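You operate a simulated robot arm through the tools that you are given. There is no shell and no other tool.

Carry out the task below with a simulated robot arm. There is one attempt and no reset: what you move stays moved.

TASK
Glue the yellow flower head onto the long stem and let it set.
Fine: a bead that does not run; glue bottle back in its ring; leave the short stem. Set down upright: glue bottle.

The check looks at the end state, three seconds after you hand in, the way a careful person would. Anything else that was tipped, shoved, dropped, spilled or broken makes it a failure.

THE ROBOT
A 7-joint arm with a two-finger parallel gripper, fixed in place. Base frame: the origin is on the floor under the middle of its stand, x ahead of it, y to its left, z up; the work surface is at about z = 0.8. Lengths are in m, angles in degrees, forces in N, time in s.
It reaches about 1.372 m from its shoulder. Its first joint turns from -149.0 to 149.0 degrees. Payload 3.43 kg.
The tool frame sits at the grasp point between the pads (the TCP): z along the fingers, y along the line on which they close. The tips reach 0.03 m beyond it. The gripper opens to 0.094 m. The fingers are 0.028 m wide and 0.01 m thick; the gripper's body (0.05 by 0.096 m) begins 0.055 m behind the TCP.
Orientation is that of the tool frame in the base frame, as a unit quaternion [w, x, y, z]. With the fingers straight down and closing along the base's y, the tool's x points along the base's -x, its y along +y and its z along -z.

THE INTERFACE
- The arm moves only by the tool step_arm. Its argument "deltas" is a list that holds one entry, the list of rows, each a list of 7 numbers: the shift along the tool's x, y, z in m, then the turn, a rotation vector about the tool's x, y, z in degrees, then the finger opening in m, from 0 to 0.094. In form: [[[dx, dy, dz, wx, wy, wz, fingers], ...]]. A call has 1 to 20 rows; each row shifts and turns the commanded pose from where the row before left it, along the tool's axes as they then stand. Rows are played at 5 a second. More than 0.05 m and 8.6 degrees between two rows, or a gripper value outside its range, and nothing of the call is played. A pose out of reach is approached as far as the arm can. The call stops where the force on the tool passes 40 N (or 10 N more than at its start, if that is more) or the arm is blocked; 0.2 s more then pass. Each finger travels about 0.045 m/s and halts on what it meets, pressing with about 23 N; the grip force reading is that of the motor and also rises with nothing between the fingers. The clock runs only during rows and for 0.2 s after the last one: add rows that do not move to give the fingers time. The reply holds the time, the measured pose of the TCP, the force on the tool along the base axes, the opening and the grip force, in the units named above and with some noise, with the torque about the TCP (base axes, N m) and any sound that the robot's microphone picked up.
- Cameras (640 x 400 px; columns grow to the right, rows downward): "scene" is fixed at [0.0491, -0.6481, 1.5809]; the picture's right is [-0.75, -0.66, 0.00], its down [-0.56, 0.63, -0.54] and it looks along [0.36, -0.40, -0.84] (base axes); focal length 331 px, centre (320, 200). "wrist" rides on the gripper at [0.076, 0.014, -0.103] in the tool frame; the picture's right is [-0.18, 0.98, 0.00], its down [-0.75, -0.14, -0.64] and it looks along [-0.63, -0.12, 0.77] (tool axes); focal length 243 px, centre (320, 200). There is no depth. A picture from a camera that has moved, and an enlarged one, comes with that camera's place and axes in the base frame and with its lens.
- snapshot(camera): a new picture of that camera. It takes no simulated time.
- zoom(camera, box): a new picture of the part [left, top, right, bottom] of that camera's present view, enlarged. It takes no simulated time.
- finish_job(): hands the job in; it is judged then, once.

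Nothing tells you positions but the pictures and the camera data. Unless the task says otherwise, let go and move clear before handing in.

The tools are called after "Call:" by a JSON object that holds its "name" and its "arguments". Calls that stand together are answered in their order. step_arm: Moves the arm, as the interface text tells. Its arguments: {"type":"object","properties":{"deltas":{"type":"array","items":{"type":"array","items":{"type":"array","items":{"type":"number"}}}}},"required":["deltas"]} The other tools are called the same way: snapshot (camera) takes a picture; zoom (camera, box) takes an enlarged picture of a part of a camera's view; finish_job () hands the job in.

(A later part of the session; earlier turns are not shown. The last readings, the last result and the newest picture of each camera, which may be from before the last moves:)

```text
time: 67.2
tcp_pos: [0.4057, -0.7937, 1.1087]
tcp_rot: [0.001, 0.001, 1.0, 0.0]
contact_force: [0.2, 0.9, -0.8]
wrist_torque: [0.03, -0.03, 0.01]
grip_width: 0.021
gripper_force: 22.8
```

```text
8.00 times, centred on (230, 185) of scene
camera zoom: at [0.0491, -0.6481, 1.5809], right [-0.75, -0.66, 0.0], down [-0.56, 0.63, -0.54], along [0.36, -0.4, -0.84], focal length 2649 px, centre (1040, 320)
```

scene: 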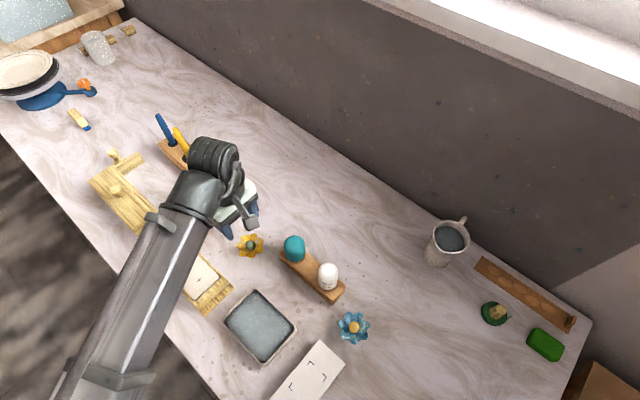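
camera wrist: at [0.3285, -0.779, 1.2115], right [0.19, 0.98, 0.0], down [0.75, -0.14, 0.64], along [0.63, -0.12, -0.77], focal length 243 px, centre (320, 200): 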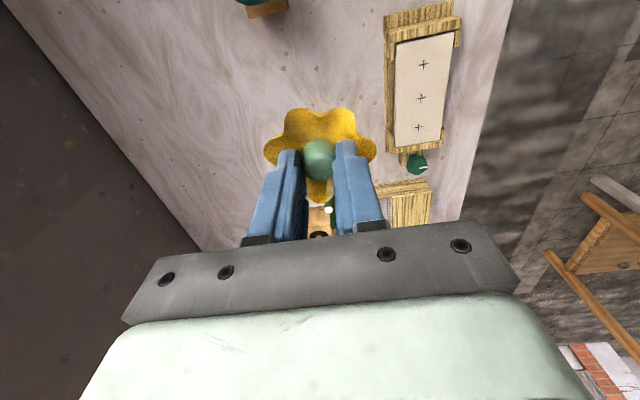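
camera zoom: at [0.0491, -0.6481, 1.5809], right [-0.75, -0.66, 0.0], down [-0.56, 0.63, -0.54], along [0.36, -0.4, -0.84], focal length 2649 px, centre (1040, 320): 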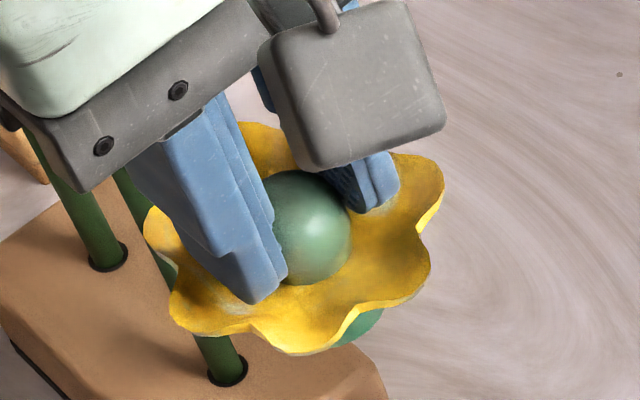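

The flower hangs level and the bead is still neat on the long stem tip, at about (0.537, -0.807, 0.981). I'll move the flower over the stem at height, then come down close.

Call:
{"name": "step_arm", "arguments": {"deltas": [[[-0.0328, -0.00375, 0, 0, 0, 0, 0.019], [-0.0328, -0.00375, 0, 0, 0, 0, 0.019], [-0.0328, -0.00375, 0, 0, 0, 0, 0.019], [-0.0328, -0.00375, 0, 0, 0, 0, 0.019], [0, 0, 0, 0, 0, 0, 0.019], [0, 0, 0.02, 0, 0, 0, 0.019], [0, 0, 0.02, 0, 0, 0, 0.019], [0, 0, 0.012, 0, 0, 0, 0.019], [0, 0, 0, 0, 0, 0, 0.019]]]}}

Call:
{"name": "zoom", "arguments": {"camera": "wrist", "box": [250, 60, 390, 230]}}

Call:
{"name": "zoom", "arguments": {"camera": "scene", "box": [170, 135, 240, 225]}}

```text
time: 69.2
tcp_pos: [0.538, -0.8097, 1.056]
tcp_rot: [0.001, 0.002, 1.0, 0.001]
contact_force: [0.6, 0.0, -1.1]
wrist_torque: [0.01, -0.05, 0.01]
grip_width: 0.021
gripper_force: 22.8
```

```text
2.35 times, centred on (320, 145) of wrist
camera zoom: at [0.4611, -0.7938, 1.1594], right [0.19, 0.98, 0.0], down [0.75, -0.14, 0.64], along [0.63, -0.12, -0.77], focal length 571 px, centre (320, 329)
```

zoom: 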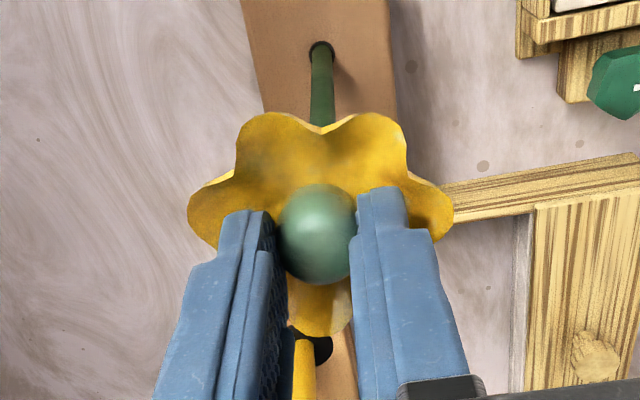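

```text
4.44 times, centred on (205, 180) of scene
camera zoom: at [0.0491, -0.6481, 1.5809], right [-0.75, -0.66, 0.0], down [-0.56, 0.63, -0.54], along [0.36, -0.4, -0.84], focal length 1472 px, centre (831, 289)
```

zoom: 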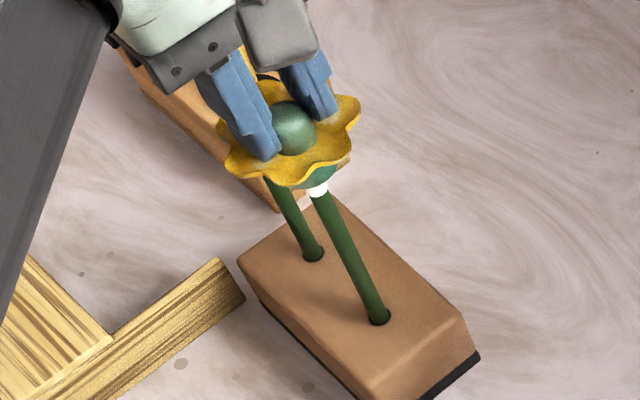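

Call:
{"name": "zoom", "arguments": {"camera": "scene", "box": [185, 150, 225, 190]}}

```text
10.00 times, centred on (205, 170) of scene
camera zoom: at [0.0491, -0.6481, 1.5809], right [-0.75, -0.66, 0.0], down [-0.56, 0.63, -0.54], along [0.36, -0.4, -0.84], focal length 3311 px, centre (1470, 500)
```

zoom: 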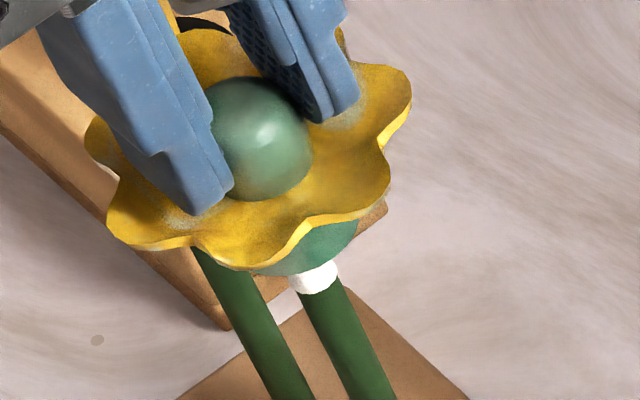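

The calyx is lined up just above the bead to within a couple of millimetres. I'll lower in small steps and watch for contact force.

Call:
{"name": "step_arm", "arguments": {"deltas": [[[0, 0, 0.003, 0, 0, 0, 0.019], [0, 0, 0.003, 0, 0, 0, 0.019], [0, 0, 0.003, 0, 0, 0, 0.019], [0, 0, 0.003, 0, 0, 0, 0.019], [0, 0, 0, 0, 0, 0, 0.019]]]}}

Call:
{"name": "zoom", "arguments": {"camera": "scene", "box": [185, 150, 225, 190]}}

```text
time: 70.4
tcp_pos: [0.5379, -0.8095, 1.045]
tcp_rot: [0.001, 0.001, 1.0, 0.0]
contact_force: [0.1, 0.0, -0.1]
wrist_torque: [0.03, -0.01, 0.02]
grip_width: 0.0209
gripper_force: 22.7
```

```text
10.00 times, centred on (205, 170) of scene
camera zoom: at [0.0491, -0.6481, 1.5809], right [-0.75, -0.66, 0.0], down [-0.56, 0.63, -0.54], along [0.36, -0.4, -0.84], focal length 3311 px, centre (1470, 500)
```

zoom: 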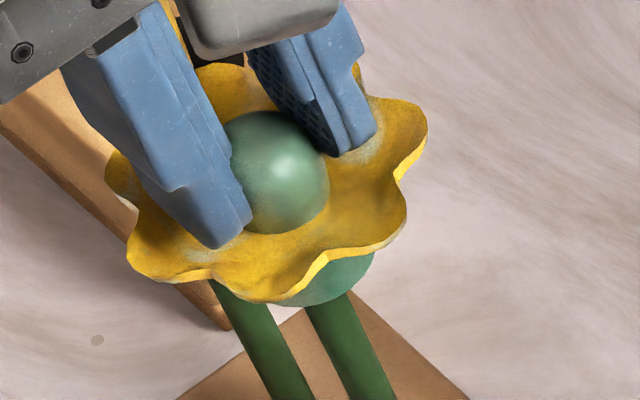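

Call:
{"name": "step_arm", "arguments": {"deltas": [[[0, 0, 0.002, 0, 0, 0, 0.019], [0, 0, 0.002, 0, 0, 0, 0.019], [0, 0, 0, 0, 0, 0, 0.019]]]}}

Call:
{"name": "zoom", "arguments": {"camera": "scene", "box": [185, 150, 225, 190]}}

```text
time: 71.2
tcp_pos: [0.5377, -0.8087, 1.0402]
tcp_rot: [0.001, 0.001, 1.0, -0.001]
contact_force: [-0.6, -0.8, -0.3]
wrist_torque: [-0.02, 0.03, -0.03]
grip_width: 0.0209
gripper_force: 22.4
```

```text
10.00 times, centred on (205, 170) of scene
camera zoom: at [0.0491, -0.6481, 1.5809], right [-0.75, -0.66, 0.0], down [-0.56, 0.63, -0.54], along [0.36, -0.4, -0.84], focal length 3311 px, centre (1470, 500)
```

zoom: 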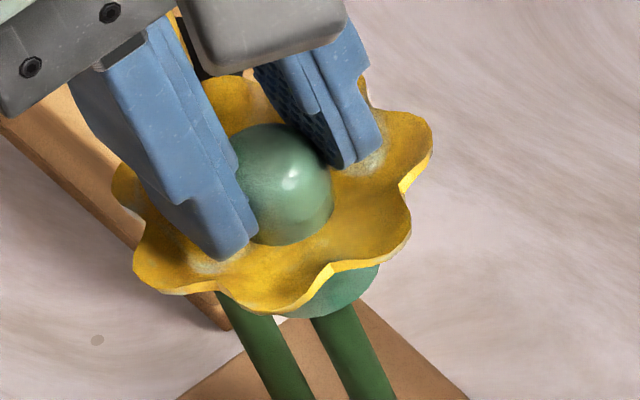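

Call:
{"name": "step_arm", "arguments": {"deltas": [[[0, 0, 0.002, 0, 0, 0, 0.019], [0, 0, 0.001, 0, 0, 0, 0.019], [0, 0, 0.001, 0, 0, 0, 0.019], [0, 0, 0, 0, 0, 0, 0.019]]]}}

Call:
{"name": "zoom", "arguments": {"camera": "scene", "box": [185, 150, 225, 190]}}

```text
time: 72.2
tcp_pos: [0.5383, -0.8088, 1.0356]
tcp_rot: [0.001, 0.001, 1.0, 0.0]
contact_force: [0.5, 0.1, -0.6]
wrist_torque: [0.01, 0.0, 0.01]
grip_width: 0.0211
gripper_force: 23.2
```

```text
10.00 times, centred on (205, 170) of scene
camera zoom: at [0.0491, -0.6481, 1.5809], right [-0.75, -0.66, 0.0], down [-0.56, 0.63, -0.54], along [0.36, -0.4, -0.84], focal length 3311 px, centre (1470, 500)
```

zoom: 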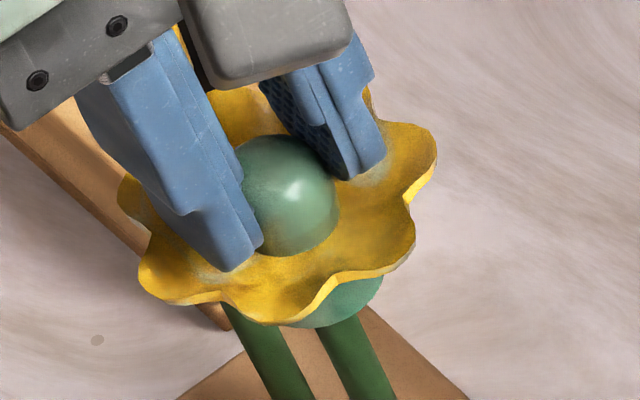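

Call:
{"name": "step_arm", "arguments": {"deltas": [[[0, 0, 0.001, 0, 0, 0, 0.019], [0, 0, 0.001, 0, 0, 0, 0.019], [0, 0, 0, 0, 0, 0, 0.019]]]}}

Call:
{"name": "zoom", "arguments": {"camera": "scene", "box": [185, 150, 225, 190]}}

```text
time: 73.0
tcp_pos: [0.5386, -0.8097, 1.0352]
tcp_rot: [0.001, 0.001, 1.0, 0.001]
contact_force: [-0.5, 0.7, -1.0]
wrist_torque: [-0.02, 0.02, -0.03]
grip_width: 0.0208
gripper_force: 23.5
```

```text
10.00 times, centred on (205, 170) of scene
camera zoom: at [0.0491, -0.6481, 1.5809], right [-0.75, -0.66, 0.0], down [-0.56, 0.63, -0.54], along [0.36, -0.4, -0.84], focal length 3311 px, centre (1470, 500)
```

zoom: 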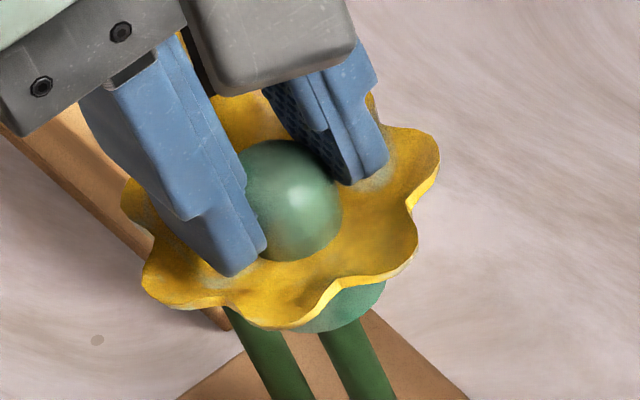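

Call:
{"name": "step_arm", "arguments": {"deltas": [[[0, 0, 0.001, 0, 0, 0, 0.019], [0, 0, 0.001, 0, 0, 0, 0.019], [0, 0, 0, 0, 0, 0, 0.019]]]}}

```text
time: 73.8
tcp_pos: [0.5391, -0.8112, 1.0323]
tcp_rot: [0.002, 0.0, 1.0, 0.0]
contact_force: [-0.1, -0.1, -1.2]
wrist_torque: [0.05, 0.02, 0.02]
grip_width: 0.0211
gripper_force: 22.9
```

Call:
{"name": "step_arm", "arguments": {"deltas": [[[0, 0, 0.001, 0, 0, 0, 0.019], [0, 0, 0.001, 0, 0, 0, 0.019], [0, 0, 0, 0, 0, 0, 0.019]]]}}

Call:
{"name": "zoom", "arguments": {"camera": "scene", "box": [185, 150, 225, 190]}}

Call:
{"name": "zoom", "arguments": {"camera": "wrist", "box": [250, 60, 390, 230]}}

```text
time: 74.6
tcp_pos: [0.5385, -0.8093, 1.0302]
tcp_rot: [0.001, 0.0, 1.0, 0.0]
contact_force: [0.5, 0.4, 0.1]
wrist_torque: [0.03, 0.01, 0.01]
grip_width: 0.021
gripper_force: 22.8
```

```text
10.00 times, centred on (205, 170) of scene
camera zoom: at [0.0491, -0.6481, 1.5809], right [-0.75, -0.66, 0.0], down [-0.56, 0.63, -0.54], along [0.36, -0.4, -0.84], focal length 3311 px, centre (1470, 500)
```

zoom: 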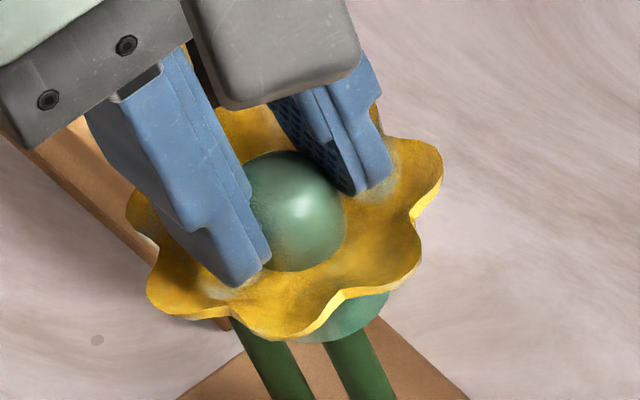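

```text
2.35 times, centred on (320, 145) of wrist
camera zoom: at [0.4613, -0.794, 1.1339], right [0.19, 0.98, 0.0], down [0.75, -0.14, 0.64], along [0.63, -0.12, -0.77], focal length 571 px, centre (320, 329)
```

zoom: 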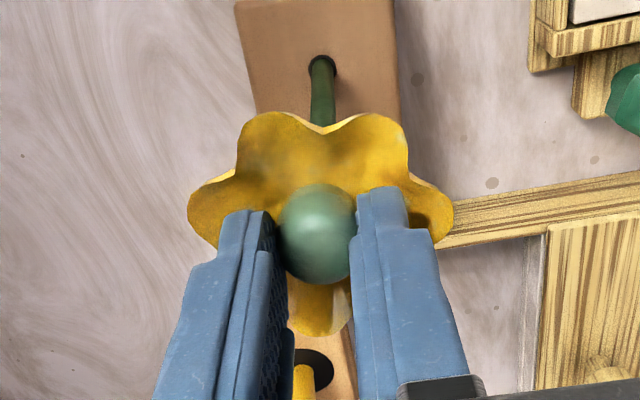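

Still no contact, so either the stem is sliding into a socket or the tip is slightly lower than I estimated. I'll keep creeping down while watching the force.

Call:
{"name": "step_arm", "arguments": {"deltas": [[[0, 0, 0.001, 0, 0, 0, 0.019], [0, 0, 0.001, 0, 0, 0, 0.019], [0, 0, 0, 0, 0, 0, 0.019]]]}}

Call:
{"name": "step_arm", "arguments": {"deltas": [[[0, 0, 0.001, 0, 0, 0, 0.019], [0, 0, 0, 0, 0, 0, 0.019]]]}}

Call:
{"name": "zoom", "arguments": {"camera": "scene", "box": [185, 150, 225, 190]}}

```text
time: 75.4
tcp_pos: [0.5382, -0.8095, 1.0283]
tcp_rot: [0.001, 0.001, 1.0, 0.0]
contact_force: [-0.3, -0.2, -1.2]
wrist_torque: [-0.01, 0.0, -0.01]
grip_width: 0.0208
gripper_force: 22.9
```

```text
time: 76.0
tcp_pos: [0.5379, -0.8095, 1.0272]
tcp_rot: [0.001, 0.001, 1.0, 0.001]
contact_force: [-0.2, 0.8, -1.3]
wrist_torque: [0.03, 0.0, -0.02]
grip_width: 0.0208
gripper_force: 23.2
```

```text
10.00 times, centred on (205, 170) of scene
camera zoom: at [0.0491, -0.6481, 1.5809], right [-0.75, -0.66, 0.0], down [-0.56, 0.63, -0.54], along [0.36, -0.4, -0.84], focal length 3311 px, centre (1470, 500)
```

zoom: 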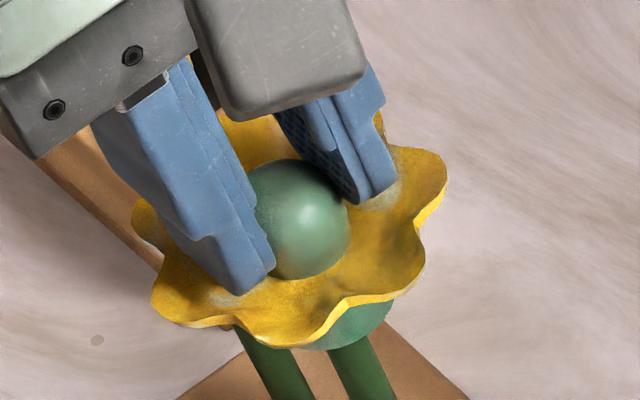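

Call:
{"name": "step_arm", "arguments": {"deltas": [[[0, 0, 0.001, 0, 0, 0, 0.019], [0, 0, 0.001, 0, 0, 0, 0.019], [0, 0, 0, 0, 0, 0, 0.019]]]}}

Call:
{"name": "step_arm", "arguments": {"deltas": [[[0, 0, 0.001, 0, 0, 0, 0.019], [0, 0, 0, 0, 0, 0, 0.019]]]}}

Call:
{"name": "zoom", "arguments": {"camera": "scene", "box": [185, 150, 225, 190]}}

```text
time: 76.8
tcp_pos: [0.5395, -0.809, 1.0265]
tcp_rot: [0.001, 0.001, 1.0, 0.0]
contact_force: [0.2, 0.3, -0.3]
wrist_torque: [-0.02, 0.02, -0.03]
grip_width: 0.0209
gripper_force: 22.9
```

```text
time: 77.4
tcp_pos: [0.5369, -0.8095, 1.0241]
tcp_rot: [0.0, 0.001, 1.0, 0.0]
contact_force: [0.1, 0.8, -1.2]
wrist_torque: [-0.02, 0.01, 0.0]
grip_width: 0.0209
gripper_force: 23.0
```

```text
10.00 times, centred on (205, 170) of scene
camera zoom: at [0.0491, -0.6481, 1.5809], right [-0.75, -0.66, 0.0], down [-0.56, 0.63, -0.54], along [0.36, -0.4, -0.84], focal length 3311 px, centre (1470, 500)
```

zoom: 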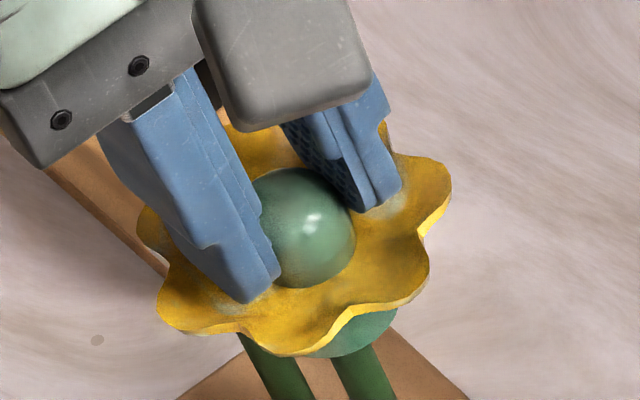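

Call:
{"name": "step_arm", "arguments": {"deltas": [[[0, 0, 0.001, 0, 0, 0, 0.019], [0, 0, 0.001, 0, 0, 0, 0.019], [0, 0, 0, 0, 0, 0, 0.019]]]}}

Call:
{"name": "step_arm", "arguments": {"deltas": [[[0, 0, 0.001, 0, 0, 0, 0.019], [0, 0, 0, 0, 0, 0, 0.019]]]}}

Call:
{"name": "zoom", "arguments": {"camera": "scene", "box": [185, 150, 225, 190]}}

```text
time: 78.2
tcp_pos: [0.5377, -0.809, 1.0225]
tcp_rot: [0.0, 0.001, 1.0, -0.001]
contact_force: [1.2, 0.1, -0.7]
wrist_torque: [0.03, 0.0, -0.01]
grip_width: 0.0208
gripper_force: 22.8
```

```text
time: 78.8
tcp_pos: [0.5383, -0.808, 1.0218]
tcp_rot: [0.001, 0.001, 1.0, 0.0]
contact_force: [1.2, -0.5, 7.4]
wrist_torque: [-0.03, 0.01, -0.03]
grip_width: 0.0209
gripper_force: 22.6
```

```text
10.00 times, centred on (205, 170) of scene
camera zoom: at [0.0491, -0.6481, 1.5809], right [-0.75, -0.66, 0.0], down [-0.56, 0.63, -0.54], along [0.36, -0.4, -0.84], focal length 3311 px, centre (1470, 500)
```

zoom: 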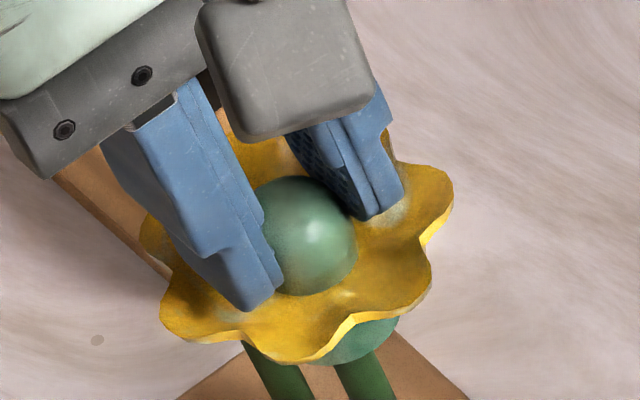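

Contact at 7 N: the stem tip has bottomed out in the calyx socket. I'll ease back to a light press and hold it still so the glue can set.

Call:
{"name": "step_arm", "arguments": {"deltas": [[[0, 0, -0.0004, 0, 0, 0, 0.019], [0, 0, 0, 0, 0, 0, 0.019], [0, 0, 0, 0, 0, 0, 0.019]]]}}

Call:
{"name": "zoom", "arguments": {"camera": "wrist", "box": [250, 60, 390, 230]}}

Call:
{"name": "snapshot", "arguments": {"camera": "scene"}}

```text
time: 79.6
tcp_pos: [0.5381, -0.8091, 1.0231]
tcp_rot: [0.001, 0.001, 1.0, 0.0]
contact_force: [-0.4, 0.2, 5.9]
wrist_torque: [0.01, 0.0, -0.04]
grip_width: 0.0208
gripper_force: 22.9
```

```text
2.35 times, centred on (320, 145) of wrist
camera zoom: at [0.4612, -0.7938, 1.1254], right [0.19, 0.98, 0.0], down [0.75, -0.14, 0.64], along [0.63, -0.12, -0.77], focal length 571 px, centre (320, 329)
```

zoom: 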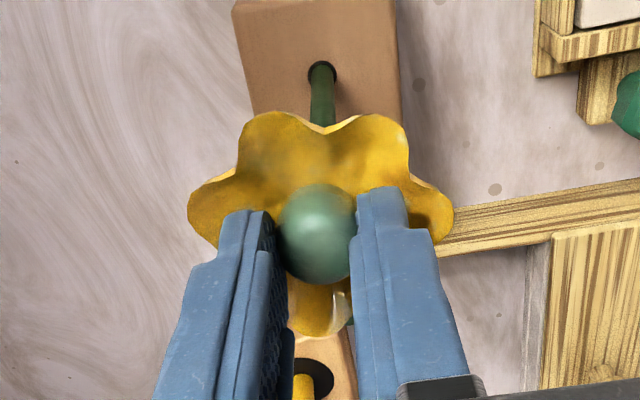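

```text
taken
```

scene: 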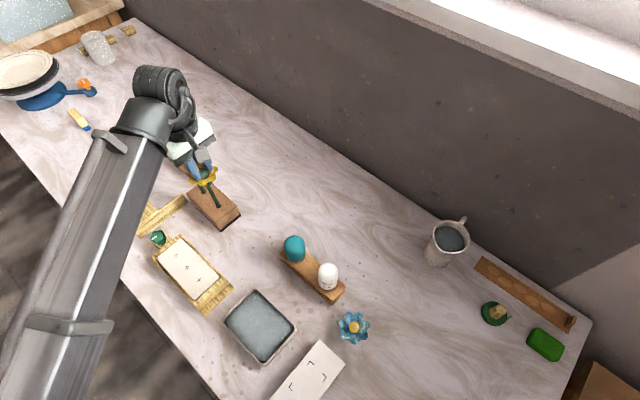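

The press is light and steady, and nothing else has moved. I'm holding still for the glue to set.

Call:
{"name": "step_arm", "arguments": {"deltas": [[[0, 0, 0, 0, 0, 0, 0.019], [0, 0, 0, 0, 0, 0, 0.019], [0, 0, 0, 0, 0, 0, 0.019], [0, 0, 0, 0, 0, 0, 0.019], [0, 0, 0, 0, 0, 0, 0.019], [0, 0, 0, 0, 0, 0, 0.019], [0, 0, 0, 0, 0, 0, 0.019], [0, 0, 0, 0, 0, 0, 0.019], [0, 0, 0, 0, 0, 0, 0.019], [0, 0, 0, 0, 0, 0, 0.019], [0, 0, 0, 0, 0, 0, 0.019], [0, 0, 0, 0, 0, 0, 0.019], [0, 0, 0, 0, 0, 0, 0.019], [0, 0, 0, 0, 0, 0, 0.019], [0, 0, 0, 0, 0, 0, 0.019], [0, 0, 0, 0, 0, 0, 0.019], [0, 0, 0, 0, 0, 0, 0.019], [0, 0, 0, 0, 0, 0, 0.019], [0, 0, 0, 0, 0, 0, 0.019], [0, 0, 0, 0, 0, 0, 0.019]]]}}

Call:
{"name": "step_arm", "arguments": {"deltas": [[[0, 0, 0, 0, 0, 0, 0.019], [0, 0, 0, 0, 0, 0, 0.019], [0, 0, 0, 0, 0, 0, 0.019], [0, 0, 0, 0, 0, 0, 0.019], [0, 0, 0, 0, 0, 0, 0.019], [0, 0, 0, 0, 0, 0, 0.019], [0, 0, 0, 0, 0, 0, 0.019], [0, 0, 0, 0, 0, 0, 0.019], [0, 0, 0, 0, 0, 0, 0.019], [0, 0, 0, 0, 0, 0, 0.019], [0, 0, 0, 0, 0, 0, 0.019], [0, 0, 0, 0, 0, 0, 0.019], [0, 0, 0, 0, 0, 0, 0.019], [0, 0, 0, 0, 0, 0, 0.019], [0, 0, 0, 0, 0, 0, 0.019], [0, 0, 0, 0, 0, 0, 0.019], [0, 0, 0, 0, 0, 0, 0.019], [0, 0, 0, 0, 0, 0, 0.019], [0, 0, 0, 0, 0, 0, 0.019], [0, 0, 0, 0, 0, 0, 0.019]]]}}

Call:
{"name": "step_arm", "arguments": {"deltas": [[[0, 0, 0, 0, 0, 0, 0.019], [0, 0, 0, 0, 0, 0, 0.019], [0, 0, 0, 0, 0, 0, 0.019], [0, 0, 0, 0, 0, 0, 0.019], [0, 0, 0, 0, 0, 0, 0.019], [0, 0, 0, 0, 0, 0, 0.019], [0, 0, 0, 0, 0, 0, 0.019], [0, 0, 0, 0, 0, 0, 0.019], [0, 0, 0, 0, 0, 0, 0.019], [0, 0, 0, 0, 0, 0, 0.019], [0, 0, 0, 0, 0, 0, 0.019], [0, 0, 0, 0, 0, 0, 0.019], [0, 0, 0, 0, 0, 0, 0.019], [0, 0, 0, 0, 0, 0, 0.019], [0, 0, 0, 0, 0, 0, 0.019], [0, 0, 0, 0, 0, 0, 0.019], [0, 0, 0, 0, 0, 0, 0.019], [0, 0, 0, 0, 0, 0, 0.019], [0, 0, 0, 0, 0, 0, 0.019], [0, 0, 0, 0, 0, 0, 0.019]]]}}

Call:
{"name": "step_arm", "arguments": {"deltas": [[[0, 0, 0, 0, 0, 0, 0.019], [0, 0, 0, 0, 0, 0, 0.019], [0, 0, 0, 0, 0, 0, 0.019], [0, 0, 0, 0, 0, 0, 0.019], [0, 0, 0, 0, 0, 0, 0.019], [0, 0, 0, 0, 0, 0, 0.019], [0, 0, 0, 0, 0, 0, 0.019], [0, 0, 0, 0, 0, 0, 0.019], [0, 0, 0, 0, 0, 0, 0.019], [0, 0, 0, 0, 0, 0, 0.019], [0, 0, 0, 0, 0, 0, 0.019], [0, 0, 0, 0, 0, 0, 0.019], [0, 0, 0, 0, 0, 0, 0.019], [0, 0, 0, 0, 0, 0, 0.019], [0, 0, 0, 0, 0, 0, 0.019], [0, 0, 0, 0, 0, 0, 0.019], [0, 0, 0, 0, 0, 0, 0.019], [0, 0, 0, 0, 0, 0, 0.019], [0, 0, 0, 0, 0, 0, 0.019], [0, 0, 0, 0, 0, 0, 0.019]]]}}

Call:
{"name": "step_arm", "arguments": {"deltas": [[[0, 0, 0, 0, 0, 0, 0.019], [0, 0, 0, 0, 0, 0, 0.019], [0, 0, 0, 0, 0, 0, 0.019], [0, 0, 0, 0, 0, 0, 0.019], [0, 0, 0, 0, 0, 0, 0.019], [0, 0, 0, 0, 0, 0, 0.019], [0, 0, 0, 0, 0, 0, 0.019], [0, 0, 0, 0, 0, 0, 0.019], [0, 0, 0, 0, 0, 0, 0.019], [0, 0, 0, 0, 0, 0, 0.019], [0, 0, 0, 0, 0, 0, 0.019], [0, 0, 0, 0, 0, 0, 0.019], [0, 0, 0, 0, 0, 0, 0.019], [0, 0, 0, 0, 0, 0, 0.019], [0, 0, 0, 0, 0, 0, 0.019], [0, 0, 0, 0, 0, 0, 0.019], [0, 0, 0, 0, 0, 0, 0.019], [0, 0, 0, 0, 0, 0, 0.019], [0, 0, 0, 0, 0, 0, 0.019], [0, 0, 0, 0, 0, 0, 0.019]]]}}

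Call:
{"name": "zoom", "arguments": {"camera": "scene", "box": [175, 145, 245, 225]}}

```text
time: 83.8
tcp_pos: [0.5376, -0.8092, 1.0226]
tcp_rot: [0.001, 0.0, 1.0, 0.0]
contact_force: [0.8, -0.2, 4.6]
wrist_torque: [0.01, 0.01, -0.02]
grip_width: 0.0207
gripper_force: 23.4
```

```text
time: 88.0
tcp_pos: [0.5377, -0.8088, 1.0226]
tcp_rot: [0.001, 0.001, 1.0, 0.0]
contact_force: [0.6, 0.0, 2.5]
wrist_torque: [-0.02, -0.02, -0.01]
grip_width: 0.0212
gripper_force: 23.1
```

```text
time: 92.2
tcp_pos: [0.5391, -0.8082, 1.0228]
tcp_rot: [0.001, 0.001, 1.0, 0.0]
contact_force: [0.0, -0.9, 1.1]
wrist_torque: [0.0, 0.01, 0.02]
grip_width: 0.0209
gripper_force: 23.1
```

```text
time: 96.4
tcp_pos: [0.5383, -0.8093, 1.0232]
tcp_rot: [0.001, 0.001, 1.0, 0.0]
contact_force: [0.1, 0.4, 1.3]
wrist_torque: [-0.03, 0.02, -0.05]
grip_width: 0.0208
gripper_force: 23.2
```

```text
time: 100.6
tcp_pos: [0.5384, -0.8084, 1.0209]
tcp_rot: [0.001, 0.001, 1.0, 0.0]
contact_force: [0.6, -0.4, -0.1]
wrist_torque: [0.02, -0.04, -0.03]
grip_width: 0.021
gripper_force: 23.4
```

```text
5.00 times, centred on (210, 185) of scene
camera zoom: at [0.0491, -0.6481, 1.5809], right [-0.75, -0.66, 0.0], down [-0.56, 0.63, -0.54], along [0.36, -0.4, -0.84], focal length 1656 px, centre (870, 275)
```

zoom: 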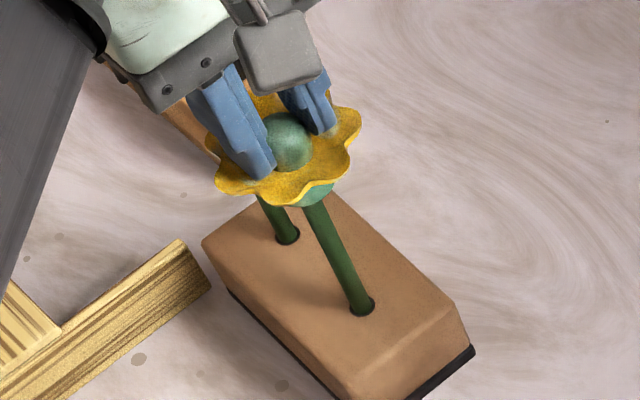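

Contact force has relaxed and the assembly is steady. I'll keep holding for a good while longer so the joint sets.

Call:
{"name": "step_arm", "arguments": {"deltas": [[[0, 0, 0, 0, 0, 0, 0.019], [0, 0, 0, 0, 0, 0, 0.019], [0, 0, 0, 0, 0, 0, 0.019], [0, 0, 0, 0, 0, 0, 0.019], [0, 0, 0, 0, 0, 0, 0.019], [0, 0, 0, 0, 0, 0, 0.019], [0, 0, 0, 0, 0, 0, 0.019], [0, 0, 0, 0, 0, 0, 0.019], [0, 0, 0, 0, 0, 0, 0.019], [0, 0, 0, 0, 0, 0, 0.019], [0, 0, 0, 0, 0, 0, 0.019], [0, 0, 0, 0, 0, 0, 0.019], [0, 0, 0, 0, 0, 0, 0.019], [0, 0, 0, 0, 0, 0, 0.019], [0, 0, 0, 0, 0, 0, 0.019], [0, 0, 0, 0, 0, 0, 0.019], [0, 0, 0, 0, 0, 0, 0.019], [0, 0, 0, 0, 0, 0, 0.019], [0, 0, 0, 0, 0, 0, 0.019], [0, 0, 0, 0, 0, 0, 0.019]]]}}

Call:
{"name": "step_arm", "arguments": {"deltas": [[[0, 0, 0, 0, 0, 0, 0.019], [0, 0, 0, 0, 0, 0, 0.019], [0, 0, 0, 0, 0, 0, 0.019], [0, 0, 0, 0, 0, 0, 0.019], [0, 0, 0, 0, 0, 0, 0.019], [0, 0, 0, 0, 0, 0, 0.019], [0, 0, 0, 0, 0, 0, 0.019], [0, 0, 0, 0, 0, 0, 0.019], [0, 0, 0, 0, 0, 0, 0.019], [0, 0, 0, 0, 0, 0, 0.019], [0, 0, 0, 0, 0, 0, 0.019], [0, 0, 0, 0, 0, 0, 0.019], [0, 0, 0, 0, 0, 0, 0.019], [0, 0, 0, 0, 0, 0, 0.019], [0, 0, 0, 0, 0, 0, 0.019], [0, 0, 0, 0, 0, 0, 0.019], [0, 0, 0, 0, 0, 0, 0.019], [0, 0, 0, 0, 0, 0, 0.019], [0, 0, 0, 0, 0, 0, 0.019], [0, 0, 0, 0, 0, 0, 0.019]]]}}

Call:
{"name": "step_arm", "arguments": {"deltas": [[[0, 0, 0, 0, 0, 0, 0.019], [0, 0, 0, 0, 0, 0, 0.019], [0, 0, 0, 0, 0, 0, 0.019], [0, 0, 0, 0, 0, 0, 0.019], [0, 0, 0, 0, 0, 0, 0.019], [0, 0, 0, 0, 0, 0, 0.019], [0, 0, 0, 0, 0, 0, 0.019], [0, 0, 0, 0, 0, 0, 0.019], [0, 0, 0, 0, 0, 0, 0.019], [0, 0, 0, 0, 0, 0, 0.019], [0, 0, 0, 0, 0, 0, 0.019], [0, 0, 0, 0, 0, 0, 0.019], [0, 0, 0, 0, 0, 0, 0.019], [0, 0, 0, 0, 0, 0, 0.019], [0, 0, 0, 0, 0, 0, 0.019], [0, 0, 0, 0, 0, 0, 0.019], [0, 0, 0, 0, 0, 0, 0.019], [0, 0, 0, 0, 0, 0, 0.019], [0, 0, 0, 0, 0, 0, 0.019], [0, 0, 0, 0, 0, 0, 0.019]]]}}

Call:
{"name": "step_arm", "arguments": {"deltas": [[[0, 0, 0, 0, 0, 0, 0.019], [0, 0, 0, 0, 0, 0, 0.019], [0, 0, 0, 0, 0, 0, 0.019], [0, 0, 0, 0, 0, 0, 0.019], [0, 0, 0, 0, 0, 0, 0.019], [0, 0, 0, 0, 0, 0, 0.019], [0, 0, 0, 0, 0, 0, 0.019], [0, 0, 0, 0, 0, 0, 0.019], [0, 0, 0, 0, 0, 0, 0.019], [0, 0, 0, 0, 0, 0, 0.019], [0, 0, 0, 0, 0, 0, 0.019], [0, 0, 0, 0, 0, 0, 0.019], [0, 0, 0, 0, 0, 0, 0.019], [0, 0, 0, 0, 0, 0, 0.019], [0, 0, 0, 0, 0, 0, 0.019], [0, 0, 0, 0, 0, 0, 0.019], [0, 0, 0, 0, 0, 0, 0.019], [0, 0, 0, 0, 0, 0, 0.019], [0, 0, 0, 0, 0, 0, 0.019], [0, 0, 0, 0, 0, 0, 0.019]]]}}

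Call:
{"name": "step_arm", "arguments": {"deltas": [[[0, 0, 0, 0, 0, 0, 0.019], [0, 0, 0, 0, 0, 0, 0.019], [0, 0, 0, 0, 0, 0, 0.019], [0, 0, 0, 0, 0, 0, 0.019], [0, 0, 0, 0, 0, 0, 0.019], [0, 0, 0, 0, 0, 0, 0.019], [0, 0, 0, 0, 0, 0, 0.019], [0, 0, 0, 0, 0, 0, 0.019], [0, 0, 0, 0, 0, 0, 0.019], [0, 0, 0, 0, 0, 0, 0.019], [0, 0, 0, 0, 0, 0, 0.019], [0, 0, 0, 0, 0, 0, 0.019], [0, 0, 0, 0, 0, 0, 0.019], [0, 0, 0, 0, 0, 0, 0.019], [0, 0, 0, 0, 0, 0, 0.019], [0, 0, 0, 0, 0, 0, 0.019], [0, 0, 0, 0, 0, 0, 0.019], [0, 0, 0, 0, 0, 0, 0.019], [0, 0, 0, 0, 0, 0, 0.019], [0, 0, 0, 0, 0, 0, 0.019]]]}}

Call:
{"name": "step_arm", "arguments": {"deltas": [[[0, 0, 0, 0, 0, 0, 0.019], [0, 0, 0, 0, 0, 0, 0.019], [0, 0, 0, 0, 0, 0, 0.019], [0, 0, 0, 0, 0, 0, 0.019], [0, 0, 0, 0, 0, 0, 0.019], [0, 0, 0, 0, 0, 0, 0.019], [0, 0, 0, 0, 0, 0, 0.019], [0, 0, 0, 0, 0, 0, 0.019], [0, 0, 0, 0, 0, 0, 0.019], [0, 0, 0, 0, 0, 0, 0.019], [0, 0, 0, 0, 0, 0, 0.019], [0, 0, 0, 0, 0, 0, 0.019], [0, 0, 0, 0, 0, 0, 0.019], [0, 0, 0, 0, 0, 0, 0.019], [0, 0, 0, 0, 0, 0, 0.019], [0, 0, 0, 0, 0, 0, 0.019], [0, 0, 0, 0, 0, 0, 0.019], [0, 0, 0, 0, 0, 0, 0.019], [0, 0, 0, 0, 0, 0, 0.019], [0, 0, 0, 0, 0, 0, 0.019]]]}}

Call:
{"name": "step_arm", "arguments": {"deltas": [[[0, 0, 0, 0, 0, 0, 0.019], [0, 0, 0, 0, 0, 0, 0.019], [0, 0, 0, 0, 0, 0, 0.019], [0, 0, 0, 0, 0, 0, 0.019], [0, 0, 0, 0, 0, 0, 0.019], [0, 0, 0, 0, 0, 0, 0.019], [0, 0, 0, 0, 0, 0, 0.019], [0, 0, 0, 0, 0, 0, 0.019], [0, 0, 0, 0, 0, 0, 0.019], [0, 0, 0, 0, 0, 0, 0.019], [0, 0, 0, 0, 0, 0, 0.019], [0, 0, 0, 0, 0, 0, 0.019], [0, 0, 0, 0, 0, 0, 0.019], [0, 0, 0, 0, 0, 0, 0.019], [0, 0, 0, 0, 0, 0, 0.019], [0, 0, 0, 0, 0, 0, 0.019], [0, 0, 0, 0, 0, 0, 0.019], [0, 0, 0, 0, 0, 0, 0.019], [0, 0, 0, 0, 0, 0, 0.019], [0, 0, 0, 0, 0, 0, 0.019]]]}}

Call:
{"name": "step_arm", "arguments": {"deltas": [[[0, 0, 0, 0, 0, 0, 0.019], [0, 0, 0, 0, 0, 0, 0.019], [0, 0, 0, 0, 0, 0, 0.019], [0, 0, 0, 0, 0, 0, 0.019], [0, 0, 0, 0, 0, 0, 0.019], [0, 0, 0, 0, 0, 0, 0.019], [0, 0, 0, 0, 0, 0, 0.019], [0, 0, 0, 0, 0, 0, 0.019], [0, 0, 0, 0, 0, 0, 0.019], [0, 0, 0, 0, 0, 0, 0.019], [0, 0, 0, 0, 0, 0, 0.019], [0, 0, 0, 0, 0, 0, 0.019], [0, 0, 0, 0, 0, 0, 0.019], [0, 0, 0, 0, 0, 0, 0.019], [0, 0, 0, 0, 0, 0, 0.019], [0, 0, 0, 0, 0, 0, 0.019], [0, 0, 0, 0, 0, 0, 0.019], [0, 0, 0, 0, 0, 0, 0.019], [0, 0, 0, 0, 0, 0, 0.019], [0, 0, 0, 0, 0, 0, 0.019]]]}}

Call:
{"name": "zoom", "arguments": {"camera": "scene", "box": [175, 145, 245, 225]}}

```text
time: 104.8
tcp_pos: [0.5378, -0.8089, 1.0218]
tcp_rot: [0.0, 0.0, 1.0, 0.0]
contact_force: [0.4, 0.1, 1.5]
wrist_torque: [0.0, 0.07, -0.01]
grip_width: 0.0208
gripper_force: 22.8
```

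```text
time: 109.0
tcp_pos: [0.5393, -0.8092, 1.0219]
tcp_rot: [0.001, 0.001, 1.0, 0.0]
contact_force: [0.2, 0.2, 0.4]
wrist_torque: [-0.02, 0.0, 0.01]
grip_width: 0.021
gripper_force: 23.2
```

```text
time: 113.2
tcp_pos: [0.5385, -0.8099, 1.0211]
tcp_rot: [0.001, 0.002, 1.0, 0.0]
contact_force: [-0.2, -0.5, -0.4]
wrist_torque: [0.0, 0.0, 0.01]
grip_width: 0.0208
gripper_force: 23.2
```

```text
time: 117.4
tcp_pos: [0.5381, -0.8085, 1.0217]
tcp_rot: [0.0, 0.001, 1.0, -0.001]
contact_force: [0.9, 0.9, 0.1]
wrist_torque: [0.0, -0.01, 0.0]
grip_width: 0.0206
gripper_force: 23.4
```

```text
time: 121.6
tcp_pos: [0.5387, -0.8107, 1.0222]
tcp_rot: [0.001, 0.001, 1.0, 0.0]
contact_force: [0.1, 0.5, 0.6]
wrist_torque: [-0.01, -0.04, 0.0]
grip_width: 0.0211
gripper_force: 23.1
```

```text
time: 125.8
tcp_pos: [0.5372, -0.8079, 1.0209]
tcp_rot: [0.0, 0.0, 1.0, 0.0]
contact_force: [-0.6, 0.3, -0.4]
wrist_torque: [0.02, 0.02, 0.03]
grip_width: 0.021
gripper_force: 23.6
```

```text
time: 130.0
tcp_pos: [0.5375, -0.8098, 1.0222]
tcp_rot: [0.001, 0.002, 1.0, 0.001]
contact_force: [-0.1, -0.1, -0.3]
wrist_torque: [0.0, 0.0, 0.02]
grip_width: 0.021
gripper_force: 22.8
```

```text
time: 134.2
tcp_pos: [0.5382, -0.8081, 1.022]
tcp_rot: [0.0, 0.001, 1.0, 0.001]
contact_force: [-0.3, 0.7, 0.5]
wrist_torque: [-0.01, 0.02, -0.03]
grip_width: 0.0211
gripper_force: 22.9
```

```text
5.00 times, centred on (210, 185) of scene
camera zoom: at [0.0491, -0.6481, 1.5809], right [-0.75, -0.66, 0.0], down [-0.56, 0.63, -0.54], along [0.36, -0.4, -0.84], focal length 1656 px, centre (870, 275)
```

zoom: 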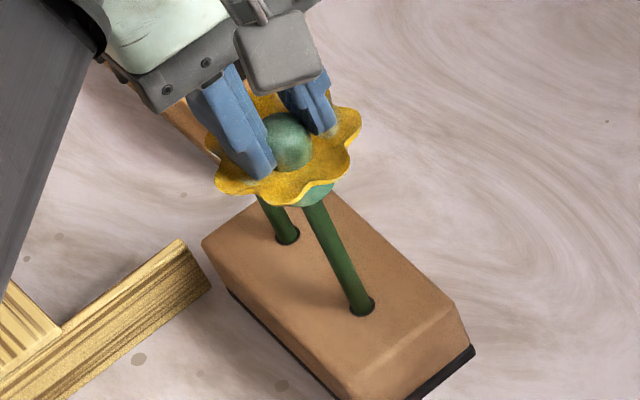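

It has been held for nearly a minute and is stable. I'll open just enough to clear the knob, rise straight up, and check that the flower stays put.

Call:
{"name": "step_arm", "arguments": {"deltas": [[[0, 0, 0, 0, 0, 0, 0.022], [0, 0, 0, 0, 0, 0, 0.025], [0, 0, 0, 0, 0, 0, 0.029], [0, 0, 0, 0, 0, 0, 0.029], [0, 0, 0, 0, 0, 0, 0.029]]]}}

Call:
{"name": "zoom", "arguments": {"camera": "wrist", "box": [250, 60, 390, 230]}}

Call:
{"name": "zoom", "arguments": {"camera": "scene", "box": [175, 145, 245, 225]}}

```text
time: 135.4
tcp_pos: [0.5385, -0.8093, 1.0225]
tcp_rot: [0.001, 0.001, 1.0, 0.0]
contact_force: [0.0, -0.7, -0.1]
wrist_torque: [-0.02, 0.04, -0.02]
grip_width: 0.029
gripper_force: 0.2
```

```text
2.35 times, centred on (320, 145) of wrist
camera zoom: at [0.4613, -0.794, 1.1252], right [0.19, 0.98, 0.0], down [0.75, -0.14, 0.64], along [0.63, -0.12, -0.77], focal length 571 px, centre (320, 329)
```

zoom: 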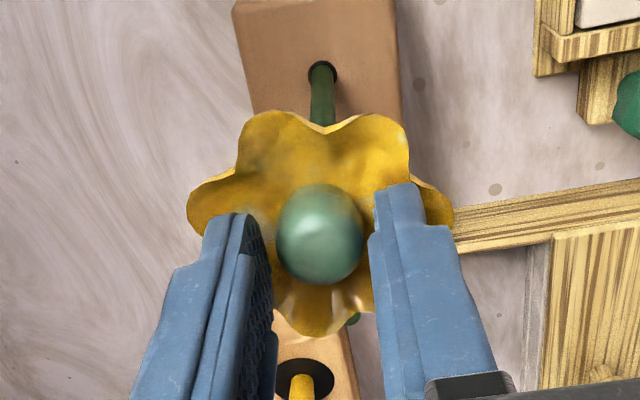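

```text
5.00 times, centred on (210, 185) of scene
camera zoom: at [0.0491, -0.6481, 1.5809], right [-0.75, -0.66, 0.0], down [-0.56, 0.63, -0.54], along [0.36, -0.4, -0.84], focal length 1656 px, centre (870, 275)
```

zoom: 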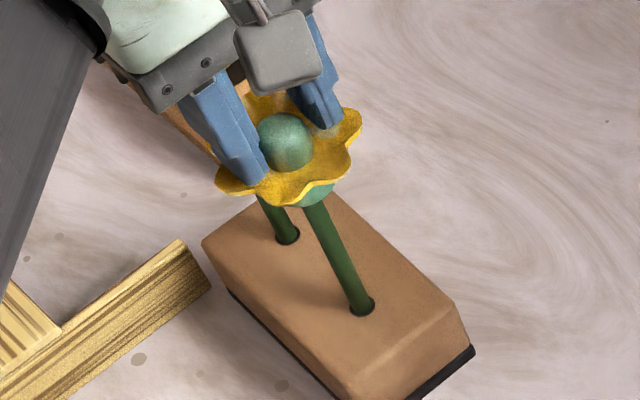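

The flower stayed exactly in place on release. I'll rise straight up slowly, then move clear.

Call:
{"name": "step_arm", "arguments": {"deltas": [[[0, 0, -0.004, 0, 0, 0, 0.03], [0, 0, -0.006, 0, 0, 0, 0.032], [0, 0, -0.01, 0, 0, 0, 0.036], [0, 0, -0.02, 0, 0, 0, 0.04], [0, 0, -0.03, 0, 0, 0, 0.04], [0, 0, -0.04, 0, 0, 0, 0.05], [0, 0, -0.04, 0, 0, 0, 0.06], [0, 0, 0, 0, 0, 0, 0.06]]]}}

Call:
{"name": "snapshot", "arguments": {"camera": "wrist"}}

Call:
{"name": "zoom", "arguments": {"camera": "scene", "box": [175, 145, 245, 225]}}

```text
time: 137.2
tcp_pos: [0.5372, -0.8085, 1.1725]
tcp_rot: [0.001, 0.0, 1.0, -0.001]
contact_force: [0.1, 0.1, -0.5]
wrist_torque: [-0.02, 0.04, 0.03]
grip_width: 0.0599
gripper_force: 0.1
```

```text
taken
camera wrist: at [0.4604, -0.7936, 1.2751], right [0.19, 0.98, 0.0], down [0.75, -0.14, 0.64], along [0.63, -0.12, -0.77], focal length 243 px, centre (320, 200)
```

wrist: 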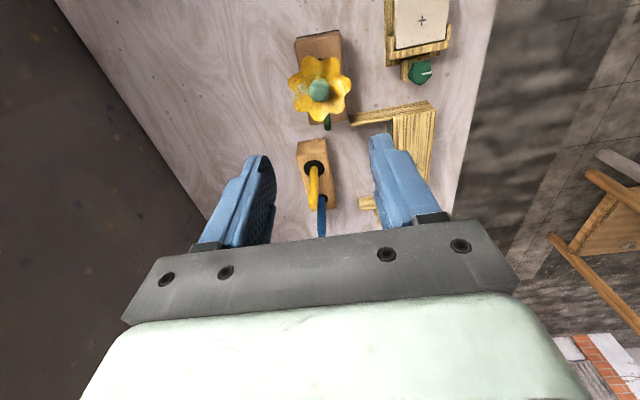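

```text
5.00 times, centred on (210, 185) of scene
camera zoom: at [0.0491, -0.6481, 1.5809], right [-0.75, -0.66, 0.0], down [-0.56, 0.63, -0.54], along [0.36, -0.4, -0.84], focal length 1656 px, centre (870, 275)
```

zoom: 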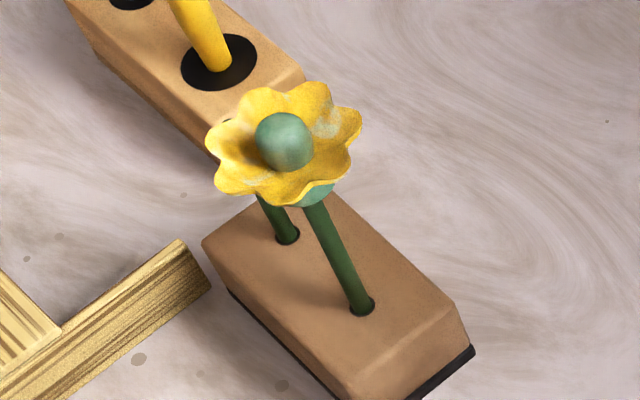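

The flower is sitting upright on the long stem and the short stem is untouched. I'll swing the camera around for a side check of the joint and the glue bottle before handing in.

Call:
{"name": "step_arm", "arguments": {"deltas": [[[0, 0, -0.01, 0, 0, 6, 0.06], [0, 0, -0.01, 0, 0, 6, 0.06], [0, 0, 0, 0, 0, 6, 0.06], [0, 0, 0, 0, 0, 6, 0.06], [0, 0, 0, 0, 0, 6, 0.06], [0, 0, 0, 0, 0, 6, 0.06], [0, 0, 0, 0, 0, 6, 0.06], [0, 0, 0, 0, 0, 6, 0.06], [0, 0, 0, 0, 0, 6, 0.06], [0, 0, 0, 0, 0, 6, 0.06], [0, 0, 0, 0, 0, 6, 0.06], [0, 0, 0, 0, 0, 6, 0.06], [0, 0, 0, 0, 0, 6, 0.06], [0, 0, 0, 0, 0, 6, 0.06], [0, 0, 0, 0, 0, 6, 0.06]]]}}

Call:
{"name": "step_arm", "arguments": {"deltas": [[[0.03, -0.012, 0, 0, 0, 0, 0.06], [0.03, -0.012, 0, 0, 0, 0, 0.06], [0.03, -0.012, 0, 0, 0, 0, 0.06], [0.03, -0.012, 0, 0, 0, 0, 0.06], [0.03, -0.012, 0, 0, 0, 0, 0.06], [0.03, -0.012, 0, 0, 0, 0, 0.06], [0, 0, 0, 0, -7, 0, 0.06], [0, 0, 0, 0, -7, 0, 0.06], [0, 0, 0, 0, -7, 0, 0.06], [0, 0, 0, 0, -7, 0, 0.06], [0, 0, 0, 0, -7, 0, 0.06], [0, 0, 0, 0, -7, 0, 0.06]]]}}

Call:
{"name": "snapshot", "arguments": {"camera": "wrist"}}

Call:
{"name": "snapshot", "arguments": {"camera": "scene"}}

```text
time: 140.4
tcp_pos: [0.5384, -0.809, 1.1914]
tcp_rot: [0.001, 0.708, 0.706, 0.0]
contact_force: [0.0, 0.5, 0.3]
wrist_torque: [0.02, 0.05, -0.01]
grip_width: 0.0599
gripper_force: 0.0
```

```text
time: 143.0
tcp_pos: [0.4711, -0.6369, 1.1729]
tcp_rot: [0.254, 0.661, 0.659, -0.253]
contact_force: [-0.7, -1.0, -0.3]
wrist_torque: [0.02, 0.03, 0.03]
grip_width: 0.0604
gripper_force: 0.1
out of reach, approached as far as the arm can: row 5, 6
```

```text
taken
camera wrist: at [0.4857, -0.5113, 1.1983], right [0.98, -0.14, 0.13], down [-0.14, -0.13, 0.98], along [-0.12, -0.98, -0.15], focal length 243 px, centre (320, 200)
```

wrist: 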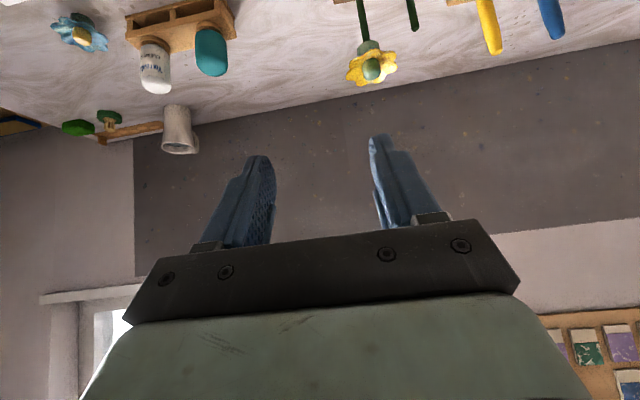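

```text
taken
```

scene: 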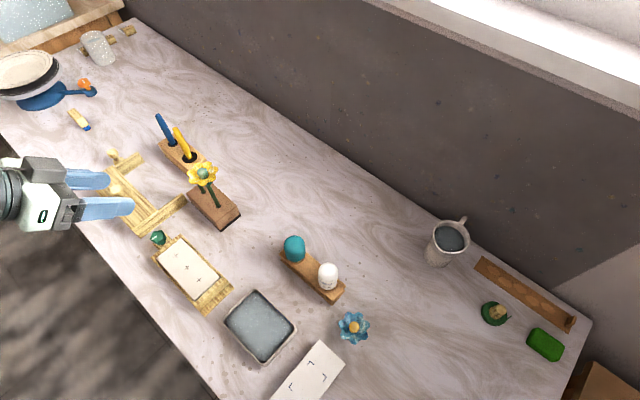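

Call:
{"name": "zoom", "arguments": {"camera": "wrist", "box": [330, 0, 420, 100]}}

Call:
{"name": "zoom", "arguments": {"camera": "wrist", "box": [110, 0, 250, 110]}}

Call:
{"name": "zoom", "arguments": {"camera": "scene", "box": [170, 120, 260, 240]}}

Call:
{"name": "zoom", "arguments": {"camera": "scene", "box": [270, 220, 370, 320]}}

```text
4.00 times, centred on (375, 50) of wrist
camera zoom: at [0.4857, -0.5113, 1.1983], right [0.98, -0.14, 0.13], down [-0.14, -0.13, 0.98], along [-0.12, -0.98, -0.15], focal length 970 px, centre (100, 800)
```

zoom: 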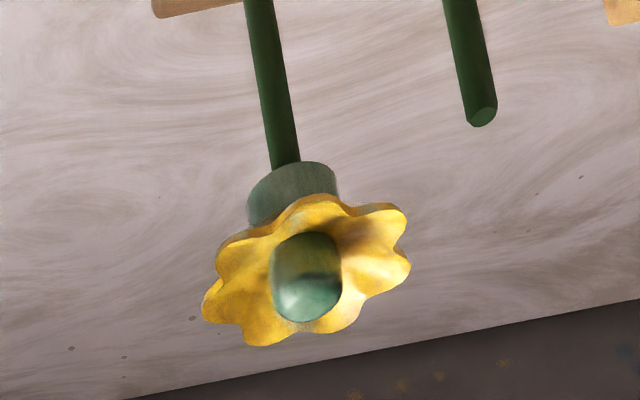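

```text
3.64 times, centred on (180, 55) of wrist
camera zoom: at [0.4857, -0.5113, 1.1983], right [0.98, -0.14, 0.13], down [-0.14, -0.13, 0.98], along [-0.12, -0.98, -0.15], focal length 882 px, centre (829, 727)
```

zoom: 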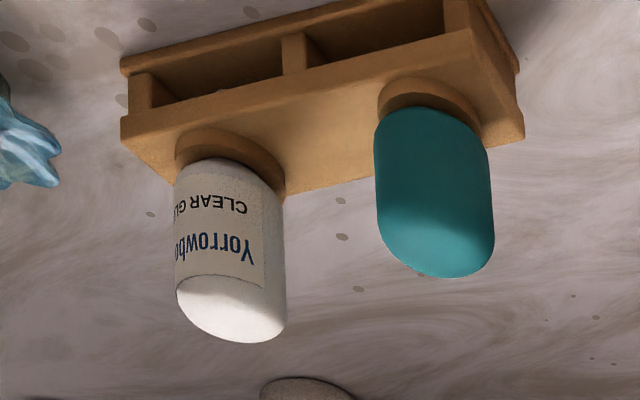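

```text
3.33 times, centred on (215, 180) of scene
camera zoom: at [0.0491, -0.6481, 1.5809], right [-0.75, -0.66, 0.0], down [-0.56, 0.63, -0.54], along [0.36, -0.4, -0.84], focal length 1104 px, centre (670, 267)
```

zoom: 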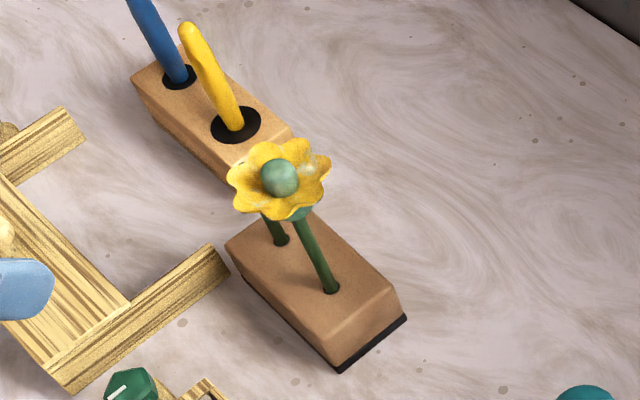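

```text
4.00 times, centred on (320, 270) of scene
camera zoom: at [0.0491, -0.6481, 1.5809], right [-0.75, -0.66, 0.0], down [-0.56, 0.63, -0.54], along [0.36, -0.4, -0.84], focal length 1324 px, centre (320, -80)
```

zoom: 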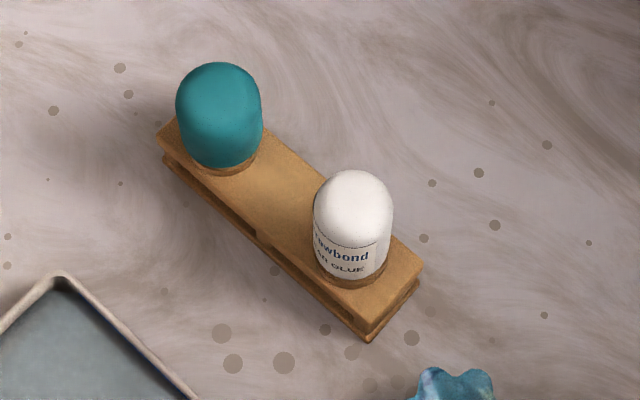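

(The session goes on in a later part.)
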